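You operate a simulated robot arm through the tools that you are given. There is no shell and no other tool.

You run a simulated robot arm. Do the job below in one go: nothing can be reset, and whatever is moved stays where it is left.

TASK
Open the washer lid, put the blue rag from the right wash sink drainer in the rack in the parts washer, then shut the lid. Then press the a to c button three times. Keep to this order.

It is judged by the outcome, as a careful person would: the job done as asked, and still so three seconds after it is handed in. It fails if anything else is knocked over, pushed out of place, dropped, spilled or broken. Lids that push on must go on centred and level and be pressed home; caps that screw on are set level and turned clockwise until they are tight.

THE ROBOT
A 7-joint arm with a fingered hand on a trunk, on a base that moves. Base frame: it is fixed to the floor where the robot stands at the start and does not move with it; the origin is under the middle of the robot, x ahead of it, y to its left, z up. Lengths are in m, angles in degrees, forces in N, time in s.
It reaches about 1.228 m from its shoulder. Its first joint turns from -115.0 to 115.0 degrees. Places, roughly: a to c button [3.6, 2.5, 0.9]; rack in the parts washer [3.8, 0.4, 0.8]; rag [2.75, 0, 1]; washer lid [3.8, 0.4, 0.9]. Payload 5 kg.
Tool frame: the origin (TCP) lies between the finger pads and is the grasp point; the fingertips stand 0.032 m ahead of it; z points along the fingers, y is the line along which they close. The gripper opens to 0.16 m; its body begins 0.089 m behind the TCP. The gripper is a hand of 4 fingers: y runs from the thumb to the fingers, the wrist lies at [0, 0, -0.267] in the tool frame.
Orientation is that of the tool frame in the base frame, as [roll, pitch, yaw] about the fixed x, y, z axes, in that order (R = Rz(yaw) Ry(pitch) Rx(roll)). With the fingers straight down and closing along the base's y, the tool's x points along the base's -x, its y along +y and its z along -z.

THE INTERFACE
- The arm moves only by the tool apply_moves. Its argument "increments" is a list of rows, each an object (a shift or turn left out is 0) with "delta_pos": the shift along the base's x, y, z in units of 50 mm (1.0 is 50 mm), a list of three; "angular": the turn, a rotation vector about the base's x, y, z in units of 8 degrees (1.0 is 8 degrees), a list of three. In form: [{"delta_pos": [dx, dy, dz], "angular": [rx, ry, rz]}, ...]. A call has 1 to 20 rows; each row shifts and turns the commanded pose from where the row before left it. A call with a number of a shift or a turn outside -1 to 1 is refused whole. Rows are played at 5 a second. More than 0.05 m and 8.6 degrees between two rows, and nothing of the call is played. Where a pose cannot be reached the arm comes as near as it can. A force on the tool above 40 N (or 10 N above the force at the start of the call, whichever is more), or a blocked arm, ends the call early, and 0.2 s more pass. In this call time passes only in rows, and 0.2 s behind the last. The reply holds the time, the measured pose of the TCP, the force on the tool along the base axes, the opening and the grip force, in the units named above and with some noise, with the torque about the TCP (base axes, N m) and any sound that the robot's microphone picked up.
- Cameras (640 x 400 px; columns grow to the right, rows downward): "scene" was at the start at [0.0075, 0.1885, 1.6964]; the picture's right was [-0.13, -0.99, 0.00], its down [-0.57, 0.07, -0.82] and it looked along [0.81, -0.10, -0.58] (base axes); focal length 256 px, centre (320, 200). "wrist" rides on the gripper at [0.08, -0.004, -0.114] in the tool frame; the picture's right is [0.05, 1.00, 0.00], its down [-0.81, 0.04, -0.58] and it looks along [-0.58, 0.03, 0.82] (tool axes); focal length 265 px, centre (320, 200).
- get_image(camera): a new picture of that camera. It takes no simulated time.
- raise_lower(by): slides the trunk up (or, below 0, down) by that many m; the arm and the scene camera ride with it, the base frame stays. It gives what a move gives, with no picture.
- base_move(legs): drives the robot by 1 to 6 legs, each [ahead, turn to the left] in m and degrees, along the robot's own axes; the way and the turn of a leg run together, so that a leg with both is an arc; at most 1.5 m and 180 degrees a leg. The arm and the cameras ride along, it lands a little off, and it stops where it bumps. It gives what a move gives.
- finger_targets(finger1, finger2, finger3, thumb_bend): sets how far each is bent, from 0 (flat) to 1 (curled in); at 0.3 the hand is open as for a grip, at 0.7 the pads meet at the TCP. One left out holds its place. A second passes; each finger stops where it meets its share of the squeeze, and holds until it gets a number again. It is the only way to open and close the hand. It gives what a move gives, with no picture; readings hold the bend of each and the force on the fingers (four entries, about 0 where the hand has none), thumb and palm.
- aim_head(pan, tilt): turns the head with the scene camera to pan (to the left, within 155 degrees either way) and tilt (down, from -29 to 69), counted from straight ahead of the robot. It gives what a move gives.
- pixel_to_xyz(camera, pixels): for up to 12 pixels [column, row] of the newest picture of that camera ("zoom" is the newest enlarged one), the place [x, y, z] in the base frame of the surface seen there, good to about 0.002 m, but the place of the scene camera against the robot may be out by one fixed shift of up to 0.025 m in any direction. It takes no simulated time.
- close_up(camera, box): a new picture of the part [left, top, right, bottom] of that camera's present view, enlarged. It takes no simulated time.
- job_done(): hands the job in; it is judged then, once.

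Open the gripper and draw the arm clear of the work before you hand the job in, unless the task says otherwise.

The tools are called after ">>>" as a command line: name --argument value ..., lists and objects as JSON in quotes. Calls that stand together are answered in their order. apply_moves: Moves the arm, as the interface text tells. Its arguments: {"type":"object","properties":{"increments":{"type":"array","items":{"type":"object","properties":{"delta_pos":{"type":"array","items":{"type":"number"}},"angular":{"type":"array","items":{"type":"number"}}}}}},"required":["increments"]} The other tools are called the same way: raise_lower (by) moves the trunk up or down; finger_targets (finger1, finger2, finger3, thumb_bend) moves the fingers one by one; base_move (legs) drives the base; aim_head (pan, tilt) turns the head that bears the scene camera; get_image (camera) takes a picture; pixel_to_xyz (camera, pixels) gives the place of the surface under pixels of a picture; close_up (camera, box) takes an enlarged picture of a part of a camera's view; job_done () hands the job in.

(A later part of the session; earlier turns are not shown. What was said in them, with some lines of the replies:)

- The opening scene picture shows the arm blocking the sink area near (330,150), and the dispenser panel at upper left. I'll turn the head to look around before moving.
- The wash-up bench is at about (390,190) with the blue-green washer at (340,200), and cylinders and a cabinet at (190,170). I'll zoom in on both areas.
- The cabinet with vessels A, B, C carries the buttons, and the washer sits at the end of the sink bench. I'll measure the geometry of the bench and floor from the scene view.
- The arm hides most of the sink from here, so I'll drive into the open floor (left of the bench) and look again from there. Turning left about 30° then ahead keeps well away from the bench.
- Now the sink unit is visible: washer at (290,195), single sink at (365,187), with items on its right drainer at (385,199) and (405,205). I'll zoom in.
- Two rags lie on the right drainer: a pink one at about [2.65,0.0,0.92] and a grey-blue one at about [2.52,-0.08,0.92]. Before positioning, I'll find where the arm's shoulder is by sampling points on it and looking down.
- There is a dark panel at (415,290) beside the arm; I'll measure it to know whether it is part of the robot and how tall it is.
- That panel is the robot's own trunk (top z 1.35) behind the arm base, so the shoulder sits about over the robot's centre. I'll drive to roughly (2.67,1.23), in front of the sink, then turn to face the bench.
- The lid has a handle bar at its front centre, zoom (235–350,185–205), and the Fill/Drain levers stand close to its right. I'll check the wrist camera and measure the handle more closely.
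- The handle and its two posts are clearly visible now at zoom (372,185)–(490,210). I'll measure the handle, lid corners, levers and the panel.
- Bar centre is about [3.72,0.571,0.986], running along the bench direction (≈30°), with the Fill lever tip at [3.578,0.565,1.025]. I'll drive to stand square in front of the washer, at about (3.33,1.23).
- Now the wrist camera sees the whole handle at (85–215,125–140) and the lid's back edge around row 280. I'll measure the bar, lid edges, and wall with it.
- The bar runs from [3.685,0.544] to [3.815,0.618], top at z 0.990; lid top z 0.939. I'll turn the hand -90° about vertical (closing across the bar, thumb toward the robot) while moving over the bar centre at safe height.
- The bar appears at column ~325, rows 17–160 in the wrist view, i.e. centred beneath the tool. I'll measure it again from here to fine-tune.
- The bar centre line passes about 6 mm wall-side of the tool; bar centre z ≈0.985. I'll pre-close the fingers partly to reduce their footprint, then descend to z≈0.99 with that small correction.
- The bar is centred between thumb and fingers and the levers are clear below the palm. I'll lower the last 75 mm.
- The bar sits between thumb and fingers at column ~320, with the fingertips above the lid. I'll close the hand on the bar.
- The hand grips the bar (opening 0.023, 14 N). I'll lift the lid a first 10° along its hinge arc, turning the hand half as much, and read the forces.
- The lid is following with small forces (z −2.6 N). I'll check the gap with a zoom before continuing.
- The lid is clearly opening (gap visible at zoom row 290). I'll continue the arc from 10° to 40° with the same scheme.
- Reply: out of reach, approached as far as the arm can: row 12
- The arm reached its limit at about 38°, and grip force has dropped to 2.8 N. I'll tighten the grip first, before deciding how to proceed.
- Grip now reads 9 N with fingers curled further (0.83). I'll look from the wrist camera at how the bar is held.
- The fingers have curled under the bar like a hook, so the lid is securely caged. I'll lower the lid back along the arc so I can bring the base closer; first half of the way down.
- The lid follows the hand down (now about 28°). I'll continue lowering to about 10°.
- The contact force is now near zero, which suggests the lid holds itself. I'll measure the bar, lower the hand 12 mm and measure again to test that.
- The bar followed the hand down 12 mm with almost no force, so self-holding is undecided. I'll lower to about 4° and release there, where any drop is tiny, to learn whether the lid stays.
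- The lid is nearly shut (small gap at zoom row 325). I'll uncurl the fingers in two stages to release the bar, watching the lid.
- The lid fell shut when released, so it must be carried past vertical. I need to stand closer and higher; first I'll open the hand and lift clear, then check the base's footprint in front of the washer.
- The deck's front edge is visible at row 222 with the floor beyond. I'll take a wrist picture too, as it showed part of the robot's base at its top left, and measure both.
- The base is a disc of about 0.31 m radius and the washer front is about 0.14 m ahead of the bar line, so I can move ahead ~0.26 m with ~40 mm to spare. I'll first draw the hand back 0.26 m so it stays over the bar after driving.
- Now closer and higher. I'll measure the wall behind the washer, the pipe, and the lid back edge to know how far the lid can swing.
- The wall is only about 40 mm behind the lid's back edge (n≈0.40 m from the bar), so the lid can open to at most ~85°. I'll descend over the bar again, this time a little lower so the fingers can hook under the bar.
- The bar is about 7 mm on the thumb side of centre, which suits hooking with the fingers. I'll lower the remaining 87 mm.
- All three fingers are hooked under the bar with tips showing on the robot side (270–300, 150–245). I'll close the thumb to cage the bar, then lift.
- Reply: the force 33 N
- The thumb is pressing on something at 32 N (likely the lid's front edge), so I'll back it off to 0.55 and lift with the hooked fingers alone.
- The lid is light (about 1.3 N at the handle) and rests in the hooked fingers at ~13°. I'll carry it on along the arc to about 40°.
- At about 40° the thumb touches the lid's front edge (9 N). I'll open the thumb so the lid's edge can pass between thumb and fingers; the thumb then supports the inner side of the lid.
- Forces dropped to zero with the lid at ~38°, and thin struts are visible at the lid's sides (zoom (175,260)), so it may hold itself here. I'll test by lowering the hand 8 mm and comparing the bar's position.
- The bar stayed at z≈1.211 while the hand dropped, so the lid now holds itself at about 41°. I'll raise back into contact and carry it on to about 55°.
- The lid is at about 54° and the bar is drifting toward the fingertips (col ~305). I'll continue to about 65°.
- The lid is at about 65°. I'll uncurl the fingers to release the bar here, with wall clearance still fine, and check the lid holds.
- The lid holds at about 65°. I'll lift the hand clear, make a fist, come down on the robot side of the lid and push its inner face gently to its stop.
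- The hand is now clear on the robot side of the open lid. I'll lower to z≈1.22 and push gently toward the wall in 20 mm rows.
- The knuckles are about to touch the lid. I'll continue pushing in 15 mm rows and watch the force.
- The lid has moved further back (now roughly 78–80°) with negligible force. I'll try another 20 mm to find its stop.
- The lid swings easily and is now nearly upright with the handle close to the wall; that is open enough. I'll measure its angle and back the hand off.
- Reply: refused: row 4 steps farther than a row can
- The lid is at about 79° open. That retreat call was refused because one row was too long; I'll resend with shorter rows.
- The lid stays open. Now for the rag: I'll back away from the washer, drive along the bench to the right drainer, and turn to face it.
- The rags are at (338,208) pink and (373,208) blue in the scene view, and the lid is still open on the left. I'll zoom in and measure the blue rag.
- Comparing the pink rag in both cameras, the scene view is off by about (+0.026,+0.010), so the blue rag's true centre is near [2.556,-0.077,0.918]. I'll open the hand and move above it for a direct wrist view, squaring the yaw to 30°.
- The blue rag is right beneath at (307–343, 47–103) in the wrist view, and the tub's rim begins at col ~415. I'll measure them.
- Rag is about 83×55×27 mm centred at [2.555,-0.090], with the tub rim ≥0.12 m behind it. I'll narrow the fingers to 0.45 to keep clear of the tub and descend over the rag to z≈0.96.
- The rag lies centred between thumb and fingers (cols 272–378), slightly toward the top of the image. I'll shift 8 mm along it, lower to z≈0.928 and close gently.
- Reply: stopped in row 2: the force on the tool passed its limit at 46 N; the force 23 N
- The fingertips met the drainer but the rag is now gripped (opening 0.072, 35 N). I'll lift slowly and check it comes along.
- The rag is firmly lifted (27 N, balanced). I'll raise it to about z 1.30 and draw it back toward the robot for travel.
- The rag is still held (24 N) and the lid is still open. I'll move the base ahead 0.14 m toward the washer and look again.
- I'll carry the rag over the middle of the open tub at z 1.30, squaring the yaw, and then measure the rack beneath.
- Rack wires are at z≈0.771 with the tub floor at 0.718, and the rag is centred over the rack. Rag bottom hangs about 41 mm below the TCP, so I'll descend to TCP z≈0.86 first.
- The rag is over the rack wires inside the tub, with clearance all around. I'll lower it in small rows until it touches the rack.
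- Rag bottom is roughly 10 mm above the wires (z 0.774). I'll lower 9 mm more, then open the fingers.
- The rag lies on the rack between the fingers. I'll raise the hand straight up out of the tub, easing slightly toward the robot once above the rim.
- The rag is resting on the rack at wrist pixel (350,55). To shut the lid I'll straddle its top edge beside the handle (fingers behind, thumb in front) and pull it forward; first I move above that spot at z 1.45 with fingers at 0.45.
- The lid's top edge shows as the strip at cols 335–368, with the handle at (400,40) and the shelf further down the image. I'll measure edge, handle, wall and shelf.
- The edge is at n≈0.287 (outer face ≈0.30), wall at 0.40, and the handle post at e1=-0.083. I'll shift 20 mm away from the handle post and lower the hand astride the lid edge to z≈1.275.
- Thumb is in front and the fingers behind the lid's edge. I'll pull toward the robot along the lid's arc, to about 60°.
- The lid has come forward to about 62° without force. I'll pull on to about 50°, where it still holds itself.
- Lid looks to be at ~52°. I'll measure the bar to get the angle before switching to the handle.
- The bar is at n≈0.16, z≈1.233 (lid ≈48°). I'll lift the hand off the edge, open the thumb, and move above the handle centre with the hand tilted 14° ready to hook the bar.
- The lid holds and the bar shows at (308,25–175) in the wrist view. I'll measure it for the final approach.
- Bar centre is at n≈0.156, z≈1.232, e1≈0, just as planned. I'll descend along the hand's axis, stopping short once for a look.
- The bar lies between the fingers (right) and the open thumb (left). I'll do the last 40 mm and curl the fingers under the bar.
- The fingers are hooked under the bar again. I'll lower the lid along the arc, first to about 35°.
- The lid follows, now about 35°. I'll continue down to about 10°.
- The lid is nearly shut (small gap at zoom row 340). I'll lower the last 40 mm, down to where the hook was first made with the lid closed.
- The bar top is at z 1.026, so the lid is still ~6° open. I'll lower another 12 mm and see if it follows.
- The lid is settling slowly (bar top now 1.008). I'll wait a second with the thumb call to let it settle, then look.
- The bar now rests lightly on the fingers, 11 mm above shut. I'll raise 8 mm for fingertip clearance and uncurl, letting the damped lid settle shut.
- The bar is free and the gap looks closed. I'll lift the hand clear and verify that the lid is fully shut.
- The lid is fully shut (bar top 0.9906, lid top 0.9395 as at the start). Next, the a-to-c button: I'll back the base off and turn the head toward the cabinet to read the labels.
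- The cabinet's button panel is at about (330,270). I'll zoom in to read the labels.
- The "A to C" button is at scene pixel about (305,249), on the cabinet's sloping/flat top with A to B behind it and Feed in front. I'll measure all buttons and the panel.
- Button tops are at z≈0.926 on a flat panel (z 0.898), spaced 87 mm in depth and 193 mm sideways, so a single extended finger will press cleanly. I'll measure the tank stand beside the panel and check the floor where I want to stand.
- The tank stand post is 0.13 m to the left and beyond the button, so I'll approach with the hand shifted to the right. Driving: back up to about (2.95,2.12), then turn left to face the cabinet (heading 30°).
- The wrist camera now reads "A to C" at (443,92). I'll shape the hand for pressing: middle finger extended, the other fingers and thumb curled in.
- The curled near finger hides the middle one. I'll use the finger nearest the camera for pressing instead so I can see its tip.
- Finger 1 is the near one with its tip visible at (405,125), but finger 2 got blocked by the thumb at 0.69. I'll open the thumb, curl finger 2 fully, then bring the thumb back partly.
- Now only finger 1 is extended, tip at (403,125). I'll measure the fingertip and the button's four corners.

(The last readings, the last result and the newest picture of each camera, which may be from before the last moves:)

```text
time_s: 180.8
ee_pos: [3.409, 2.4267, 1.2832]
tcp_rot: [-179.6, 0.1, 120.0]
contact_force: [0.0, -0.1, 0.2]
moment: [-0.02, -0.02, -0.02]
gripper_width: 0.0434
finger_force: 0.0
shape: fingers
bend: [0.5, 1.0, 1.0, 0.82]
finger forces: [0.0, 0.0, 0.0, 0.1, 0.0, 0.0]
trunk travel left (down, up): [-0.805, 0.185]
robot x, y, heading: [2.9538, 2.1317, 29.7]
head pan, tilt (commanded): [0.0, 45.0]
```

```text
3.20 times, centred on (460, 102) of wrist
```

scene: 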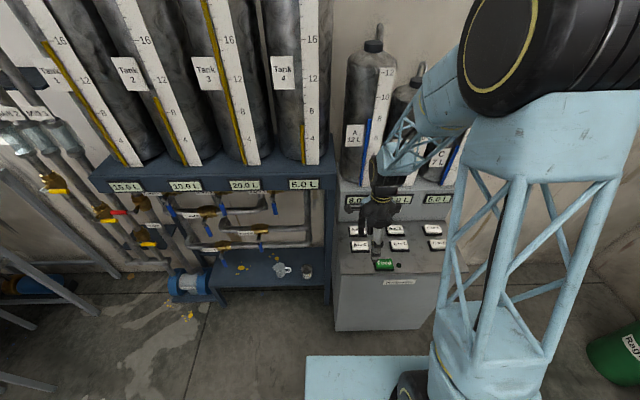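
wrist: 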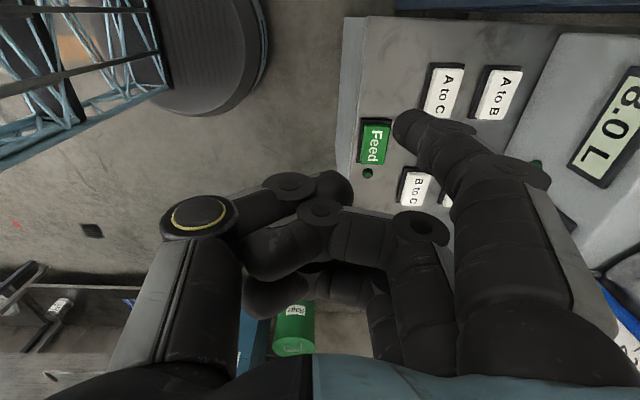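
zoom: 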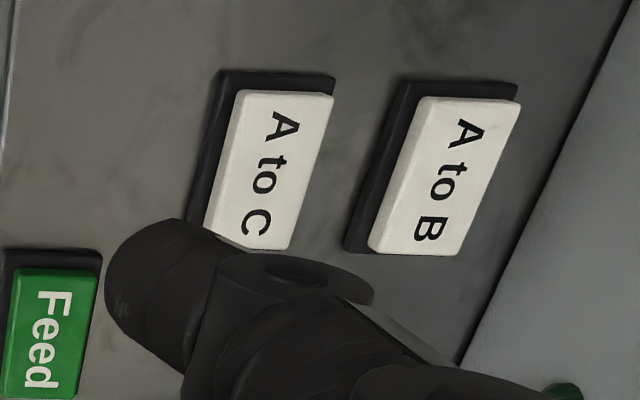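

Fingertip sits at tool offset (x +0.029, y +0.038) and about 38 mm below TCP; the button centre is [3.596,2.513,0.927]. I'll move so the fingertip is above the button, and descend to TCP z≈1.01.

>>> apply_moves --increments '[{"delta_pos": [0.843, 0.211, 0]}, {"delta_pos": [0.843, 0.211, 0]}, {"delta_pos": [0.843, 0.211, 0]}, {"delta_pos": [0.843, 0.211, 0]}, {"delta_pos": [0, 0, -0.9]}, {"delta_pos": [0, 0, -0.9]}, {"delta_pos": [0, 0, -0.9]}, {"delta_pos": [0, 0, -0.9]}, {"delta_pos": [0, 0, -0.9]}, {"delta_pos": [0, 0, -0.8]}]'

>>> get_image --camera "wrist"

>>> close_up --camera "scene" --box '[320, 150, 460, 290]'

```text
time_s: 183.0
ee_pos: [3.5783, 2.4679, 1.0178]
tcp_rot: [-179.5, 0.1, 120.0]
contact_force: [0.2, 0.2, -0.5]
moment: [0.03, 0.03, -0.02]
gripper_width: 0.0437
finger_force: 0.0
shape: fingers
bend: [0.5, 1.0, 1.0, 0.82]
finger forces: [0.1, 0.0, 0.0, 0.0, 0.0, 0.0]
trunk travel left (down, up): [-0.805, 0.185]
robot x, y, heading: [2.9561, 2.1296, 30.0]
head pan, tilt (commanded): [0.0, 45.0]
```

```text
taken
```

wrist: 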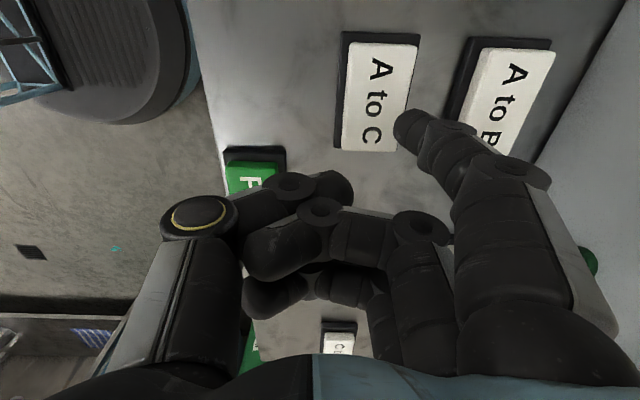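

```text
2.86 times, centred on (390, 220) of scene
```

zoom: 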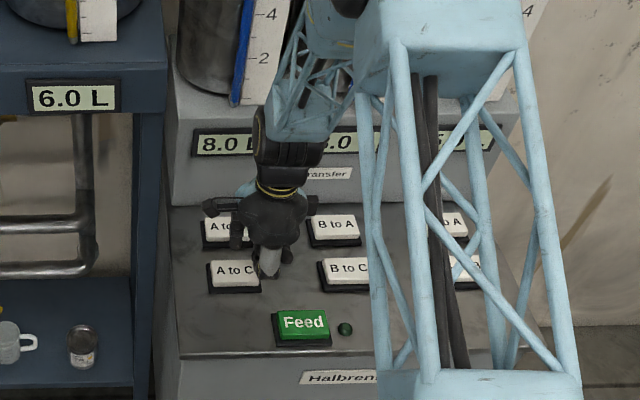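

I'll re-measure the fingertip and the button from this closer view before pressing.

>>> pixel_to_xyz --camera "wrist" --pixels '[[398, 122], [405, 115], [415, 110], [412, 130], [420, 120], [396, 132], [350, 48], [412, 52], [350, 145], [393, 147], [378, 95], [510, 90]]'

>>> close_up --camera "wrist" --box '[310, 20, 470, 170]'

```text
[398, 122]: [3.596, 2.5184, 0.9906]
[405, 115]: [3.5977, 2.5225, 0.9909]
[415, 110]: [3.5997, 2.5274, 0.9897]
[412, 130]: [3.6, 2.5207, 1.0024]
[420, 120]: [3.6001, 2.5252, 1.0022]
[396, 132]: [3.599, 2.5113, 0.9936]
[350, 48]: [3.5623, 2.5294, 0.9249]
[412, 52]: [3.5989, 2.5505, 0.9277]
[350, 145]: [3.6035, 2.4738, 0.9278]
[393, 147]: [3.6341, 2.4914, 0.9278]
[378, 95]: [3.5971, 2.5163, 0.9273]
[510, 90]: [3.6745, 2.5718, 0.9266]
```

```text
2.67 times, centred on (390, 95) of wrist
```

zoom: 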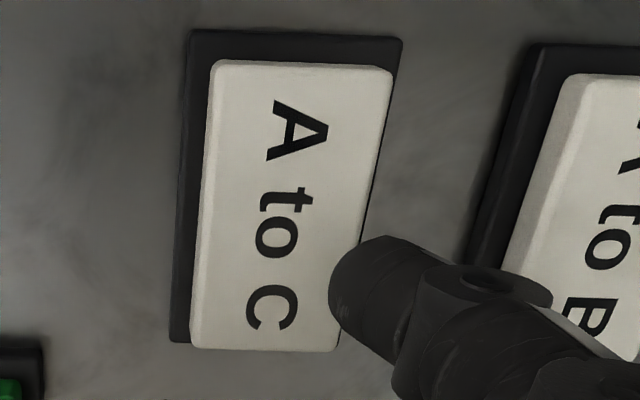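

The fingertip ([3.598,2.516]) is right over the button centre ([3.600,2.511], top 0.9275). I'll descend close to contact and then press in small steps, watching force and sound.

>>> apply_moves --increments '[{"delta_pos": [0, 0, -0.5]}, {"delta_pos": [0, 0, -0.4]}]'

>>> apply_moves --increments '[{"delta_pos": [0, 0, -0.1]}, {"delta_pos": [0, 0, -0.1]}]'

>>> close_up --camera "wrist" --box '[310, 20, 470, 170]'

```text
time_s: 183.6
ee_pos: [3.5777, 2.468, 0.9738]
tcp_rot: [-179.7, 0.0, 120.0]
contact_force: [-0.4, -0.1, -0.2]
moment: [-0.01, -0.02, -0.01]
gripper_width: 0.0439
finger_force: 0.1
shape: fingers
bend: [0.5, 1.0, 1.0, 0.82]
finger forces: [0.1, 0.0, 0.0, 0.0, 0.0, 0.0]
trunk travel left (down, up): [-0.805, 0.185]
robot x, y, heading: [2.9507, 2.1314, 29.9]
head pan, tilt (commanded): [0.0, 45.0]
```

```text
time_s: 184.2
ee_pos: [3.5781, 2.4673, 0.9625]
tcp_rot: [-179.6, 0.0, 120.1]
contact_force: [0.1, -1.1, 2.3]
moment: [0.15, -0.08, 0.03]
gripper_width: 0.0435
finger_force: 1.4
shape: fingers
bend: [0.5, 1.0, 1.0, 0.82]
finger forces: [2.7, 0.0, 0.0, 0.0, 0.0, 0.1]
trunk travel left (down, up): [-0.805, 0.185]
robot x, y, heading: [2.9525, 2.1266, 29.7]
head pan, tilt (commanded): [0.0, 45.0]
heard: click
```

```text
2.67 times, centred on (390, 95) of wrist
```

zoom: 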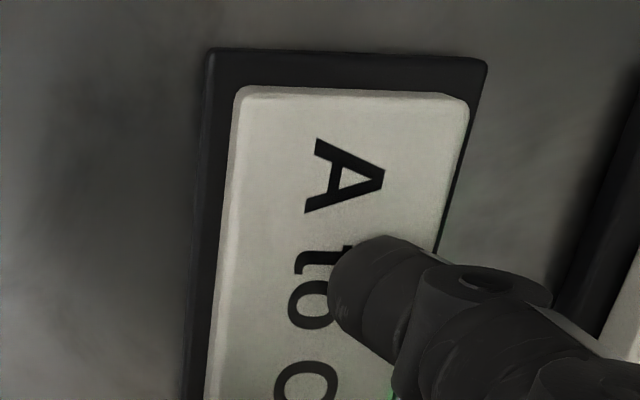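

A click was heard at z 0.9625 with 2.7 N on the finger: press 1. I'll release by rising 25 mm and check the displays.

>>> apply_moves --increments '[{"delta_pos": [0, 0, 0.25]}, {"delta_pos": [0, 0, 0.25]}]'

>>> close_up --camera "scene" --box '[320, 100, 460, 290]'

>>> get_image --camera "wrist"

```text
time_s: 184.8
ee_pos: [3.5765, 2.469, 0.9878]
tcp_rot: [-179.7, 0.1, 120.2]
contact_force: [-0.3, -0.4, 0.6]
moment: [-0.01, 0.01, -0.02]
gripper_width: 0.0437
finger_force: 0.0
shape: fingers
bend: [0.5, 1.0, 1.0, 0.82]
finger forces: [0.0, 0.0, 0.1, 0.1, 0.0, 0.0]
trunk travel left (down, up): [-0.805, 0.185]
robot x, y, heading: [2.9495, 2.1332, 29.8]
head pan, tilt (commanded): [0.0, 45.0]
```

```text
2.11 times, centred on (390, 195) of scene
```

zoom: 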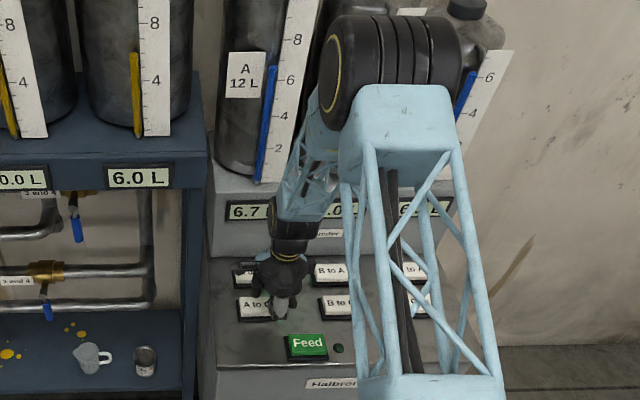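

```text
taken
```

wrist: 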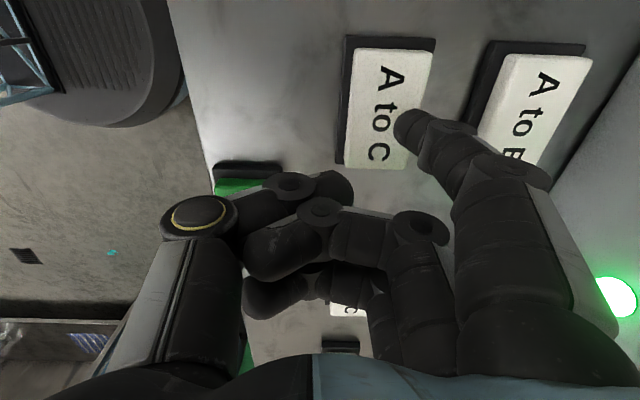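

The Transfer light came on and A is dropping (8.0 → 6.7), so the press registered. I'll wait in place for the transfer to finish before the next press.

>>> apply_moves --increments '[{"delta_pos": [0, 0, 0]}, {"delta_pos": [0, 0, 0]}, {"delta_pos": [0, 0, 0]}, {"delta_pos": [0, 0, 0]}, {"delta_pos": [0, 0, 0]}, {"delta_pos": [0, 0, 0]}, {"delta_pos": [0, 0, 0]}, {"delta_pos": [0, 0, 0]}, {"delta_pos": [0, 0, 0]}, {"delta_pos": [0, 0, 0]}]'

>>> close_up --camera "scene" --box '[320, 100, 460, 290]'

>>> get_image --camera "wrist"

```text
time_s: 187.0
ee_pos: [3.5781, 2.4682, 0.9887]
tcp_rot: [-179.6, 0.1, 119.9]
contact_force: [0.4, 0.5, 1.0]
moment: [0.02, 0.0, -0.03]
gripper_width: 0.0436
finger_force: 0.0
shape: fingers
bend: [0.5, 1.0, 1.0, 0.82]
finger forces: [0.0, 0.0, 0.0, 0.0, 0.1, 0.0]
trunk travel left (down, up): [-0.805, 0.185]
robot x, y, heading: [2.954, 2.1272, 29.7]
head pan, tilt (commanded): [0.0, 45.0]
```

```text
2.11 times, centred on (390, 195) of scene
```

zoom: 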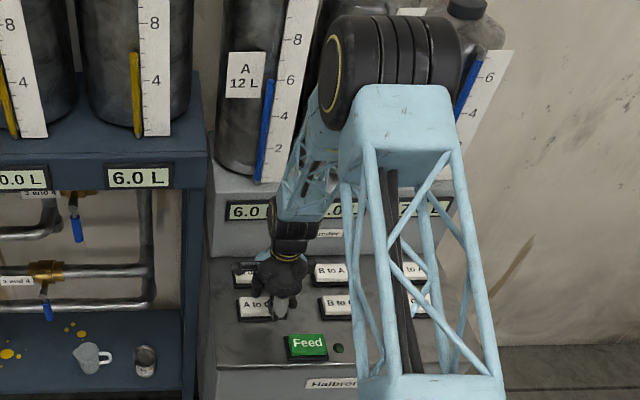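

```text
taken
```

wrist: 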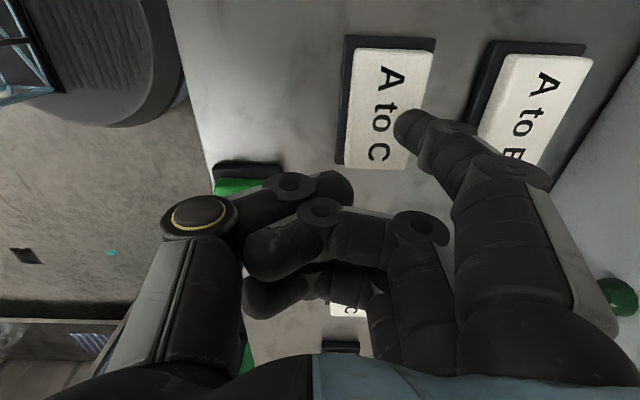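

Transfer finished (A 6.0, C 7.0, light off). Press 2: down the same 26 mm.

>>> apply_moves --increments '[{"delta_pos": [0, 0, -0.25]}, {"delta_pos": [0, 0, -0.15]}, {"delta_pos": [0, 0, -0.1]}, {"delta_pos": [0, 0, -0.02]}]'

```text
time_s: 188.0
ee_pos: [3.5767, 2.4681, 0.9619]
tcp_rot: [-179.5, 0.1, 120.1]
contact_force: [-0.6, 1.1, 8.2]
moment: [0.42, -0.22, 0.07]
gripper_width: 0.0439
finger_force: 4.1
shape: fingers
bend: [0.5, 1.0, 1.0, 0.82]
finger forces: [7.9, 0.1, 0.1, 0.0, 0.0, 0.0]
trunk travel left (down, up): [-0.805, 0.185]
robot x, y, heading: [2.9536, 2.1295, 29.8]
head pan, tilt (commanded): [0.0, 45.0]
heard: click
```

Click heard with 7.9 N: press 2. I'll release by rising 26 mm and check the panel.

>>> apply_moves --increments '[{"delta_pos": [0, 0, 0.26]}, {"delta_pos": [0, 0, 0.26]}, {"delta_pos": [0, 0, 0]}, {"delta_pos": [0, 0, 0]}, {"delta_pos": [0, 0, 0]}, {"delta_pos": [0, 0, 0]}, {"delta_pos": [0, 0, 0]}]'

>>> close_up --camera "scene" --box '[320, 100, 460, 290]'

>>> get_image --camera "wrist"

```text
time_s: 189.6
ee_pos: [3.5773, 2.4686, 0.9879]
tcp_rot: [-179.6, 0.1, 120.1]
contact_force: [0.6, 0.4, -0.1]
moment: [-0.02, 0.0, 0.0]
gripper_width: 0.0441
finger_force: 0.0
shape: fingers
bend: [0.5, 1.0, 1.0, 0.82]
finger forces: [0.0, 0.0, 0.0, 0.0, 0.0, 0.0]
trunk travel left (down, up): [-0.805, 0.185]
robot x, y, heading: [2.9528, 2.1327, 29.6]
head pan, tilt (commanded): [0.0, 45.0]
```

```text
2.11 times, centred on (390, 195) of scene
```

zoom: 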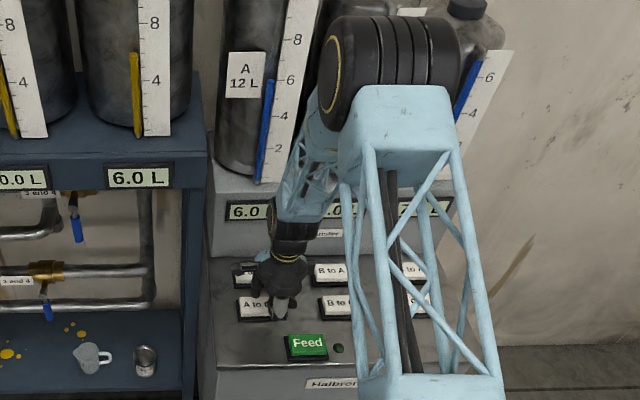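

```text
taken
```

wrist: 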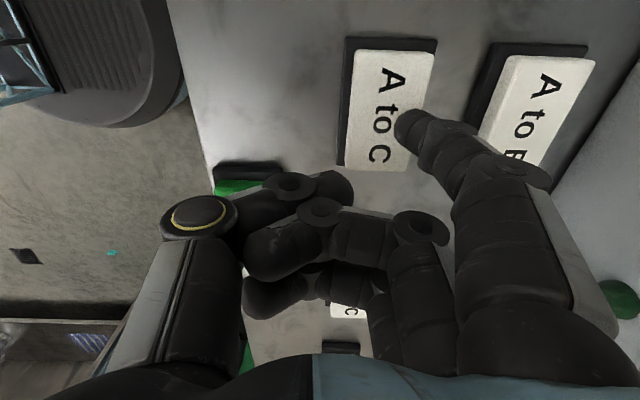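

The button is released, nothing is flowing (C is full, light off). Press 3: the same downward stroke.

>>> apply_moves --increments '[{"delta_pos": [0, 0, -0.25]}, {"delta_pos": [0, 0, -0.15]}, {"delta_pos": [0, 0, -0.1]}, {"delta_pos": [0, 0, -0.02]}]'

```text
time_s: 190.6
ee_pos: [3.5781, 2.4678, 0.9634]
tcp_rot: [-179.6, 0.0, 120.0]
contact_force: [0.2, -0.9, 4.8]
moment: [0.26, -0.16, -0.03]
gripper_width: 0.0441
finger_force: 2.9
shape: fingers
bend: [0.5, 1.0, 1.0, 0.82]
finger forces: [5.0, 0.1, 0.1, 0.1, 0.1, 0.0]
trunk travel left (down, up): [-0.805, 0.185]
robot x, y, heading: [2.9548, 2.1326, 29.7]
head pan, tilt (commanded): [0.0, 45.0]
heard: click
```

Third click heard (5.0 N): press 3 done. I'll raise the hand well clear of the panel and draw it back toward the robot.

>>> apply_moves --increments '[{"delta_pos": [0, 0, 0.5]}, {"delta_pos": [0, 0, 0.9]}, {"delta_pos": [0, 0, 0.95]}, {"delta_pos": [0, 0, 0.95]}, {"delta_pos": [0, 0, 0.95]}, {"delta_pos": [0, 0, 0.95]}, {"delta_pos": [-0.7, -0.4, 0.3]}, {"delta_pos": [-0.7, -0.4, 0]}, {"delta_pos": [-0.7, -0.4, 0]}, {"delta_pos": [-0.7, -0.4, 0]}]'

>>> get_image --camera "scene"

>>> close_up --camera "scene" --box '[320, 100, 480, 290]'

```text
time_s: 192.8
ee_pos: [3.4347, 2.3877, 1.2353]
tcp_rot: [-179.6, 0.1, 120.1]
contact_force: [-1.2, 0.7, 0.6]
moment: [-0.01, -0.04, -0.01]
gripper_width: 0.0442
finger_force: 0.1
shape: fingers
bend: [0.5, 1.0, 1.0, 0.82]
finger forces: [0.0, 0.0, 0.0, 0.0, 0.0, 0.0]
trunk travel left (down, up): [-0.805, 0.185]
robot x, y, heading: [2.9511, 2.1317, 29.4]
head pan, tilt (commanded): [0.0, 45.0]
```

```text
taken
```

scene: 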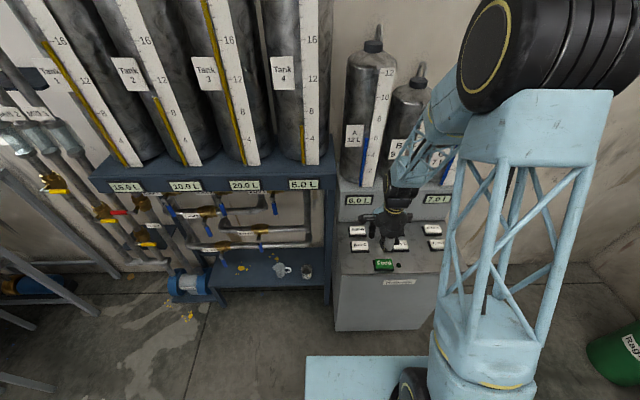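

```text
2.11 times, centred on (400, 195) of scene
```

zoom: 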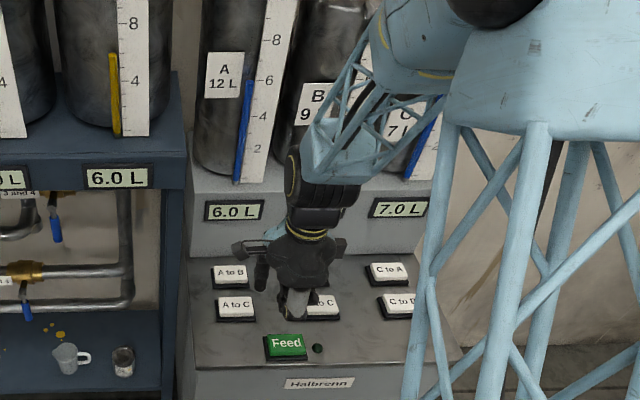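

A reads 6.0 and C 7.0, with the panel quiet. I'll open the hand, back the base off a little, and take a last look at the washer and the sink.

>>> finger_targets --finger1 0.3 --finger2 0.3 --finger3 0.3 --thumb_bend 0.3

>>> base_move --legs '[[-0.2, 0]]'

>>> aim_head --pan -85 --tilt 25

>>> get_image --camera "scene"

>>> close_up --camera "scene" --box '[200, 130, 440, 280]'

```text
time_s: 193.8
ee_pos: [3.435, 2.3883, 1.2341]
tcp_rot: [-179.6, 0.1, 120.1]
contact_force: [0.3, 0.6, 0.3]
moment: [0.02, -0.02, -0.02]
gripper_width: 0.1701
finger_force: 0.0
shape: fingers
bend: [0.3, 0.3, 0.3, 0.3]
finger forces: [0.0, 0.0, 0.0, 0.0, 0.0, 0.1]
trunk travel left (down, up): [-0.805, 0.185]
robot x, y, heading: [2.9543, 2.1326, 29.7]
head pan, tilt (commanded): [0.0, 45.0]
```

```text
time_s: 195.4
ee_pos: [3.2624, 2.288, 1.2353]
tcp_rot: [-179.5, 0.1, 120.1]
contact_force: [-0.8, -0.2, 0.0]
moment: [0.0, -0.04, -0.04]
gripper_width: 0.1701
finger_force: 0.1
shape: fingers
bend: [0.3, 0.3, 0.3, 0.3]
finger forces: [0.0, 0.0, 0.1, 0.0, 0.1, 0.1]
trunk travel left (down, up): [-0.805, 0.185]
robot x, y, heading: [2.7816, 2.0313, 29.9]
head pan, tilt (commanded): [0.0, 45.0]
```

```text
time_s: 196.9
ee_pos: [3.2617, 2.2897, 1.2343]
tcp_rot: [-179.6, 0.1, 120.0]
contact_force: [-0.4, -0.2, -0.8]
moment: [0.02, 0.0, -0.01]
gripper_width: 0.1699
finger_force: 0.1
shape: fingers
bend: [0.3, 0.3, 0.3, 0.3]
finger forces: [0.0, 0.0, 0.0, 0.0, 0.0, 0.1]
trunk travel left (down, up): [-0.805, 0.185]
robot x, y, heading: [2.7804, 2.0345, 29.8]
head pan, tilt (commanded): [-85.0, 25.0]
```

```text
taken
```

scene: 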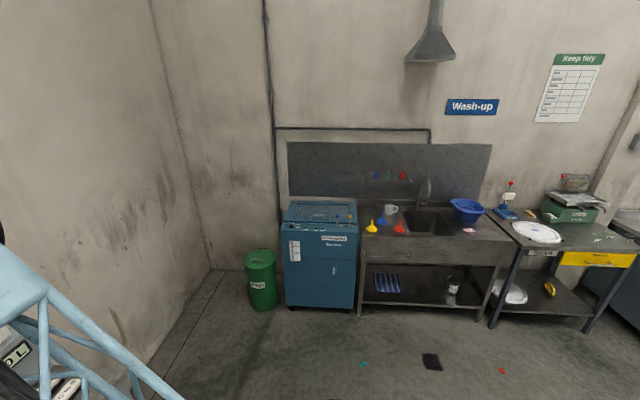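

```text
2.67 times, centred on (320, 205) of scene
```

zoom: 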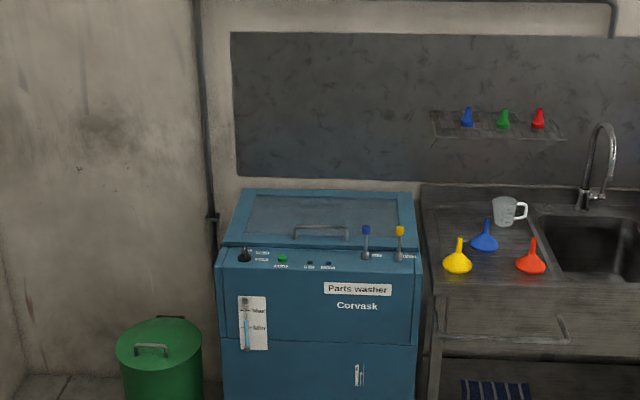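

The washer lid is shut, levers and funnels are undisturbed, and the drainer holds only the pink rag. One last close-up of the lid and drainer before handing in.

>>> close_up --camera "scene" --box '[275, 190, 365, 250]'

>>> close_up --camera "scene" --box '[370, 180, 520, 260]'

```text
6.67 times, centred on (320, 220) of scene
```

zoom: 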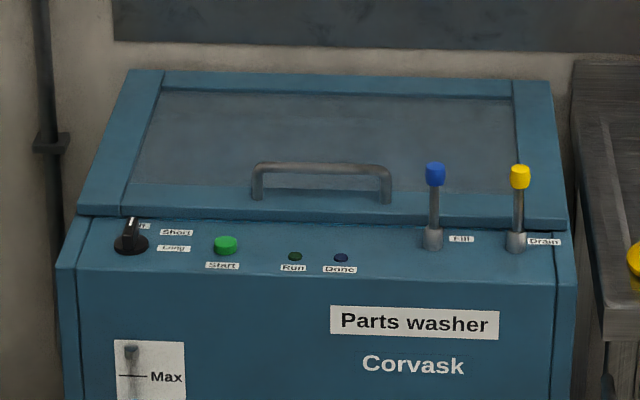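

```text
4.27 times, centred on (445, 220) of scene
```

zoom: 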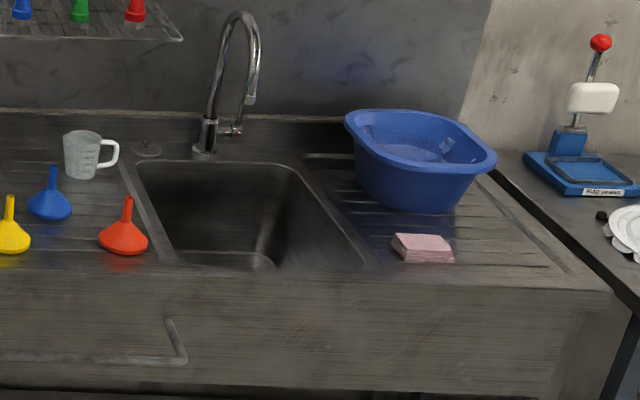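

Everything checks out: the lid is fully shut, the blue rag is in the washer rack, the pink rag, tub, funnels and levers are in place, and A to C was pressed three times. The hand is open and clear, so I hand the job in.

>>> job_done

```text
The job is handed in.
```

The job is done in the order you asked and handed in:

- **Lid opened:** it held itself at about 79°. On my first try I couldn't reach far enough, so I lowered the lid, and it dropped shut from about 4° when I let go. I moved closer and opened it fully on the second try.
- **Rag placed:** the blue rag from the right drainer is on the wire rack in the parts washer.
- **Lid shut:** the handle is back at the height it had before opening.
- **A to C pressed three times:** I heard a click for each press. The first press started a transfer that took A from 8.0 L to 6.0 L and C from 5.0 L to 7.0 L. I waited for it to finish, and the readings did not change after the other two presses, as C was already full (7 L).

In the last pictures the pink rag, tub, funnels, washer levers and knob look undisturbed. The hand is open, and I backed away from the panel before handing in.
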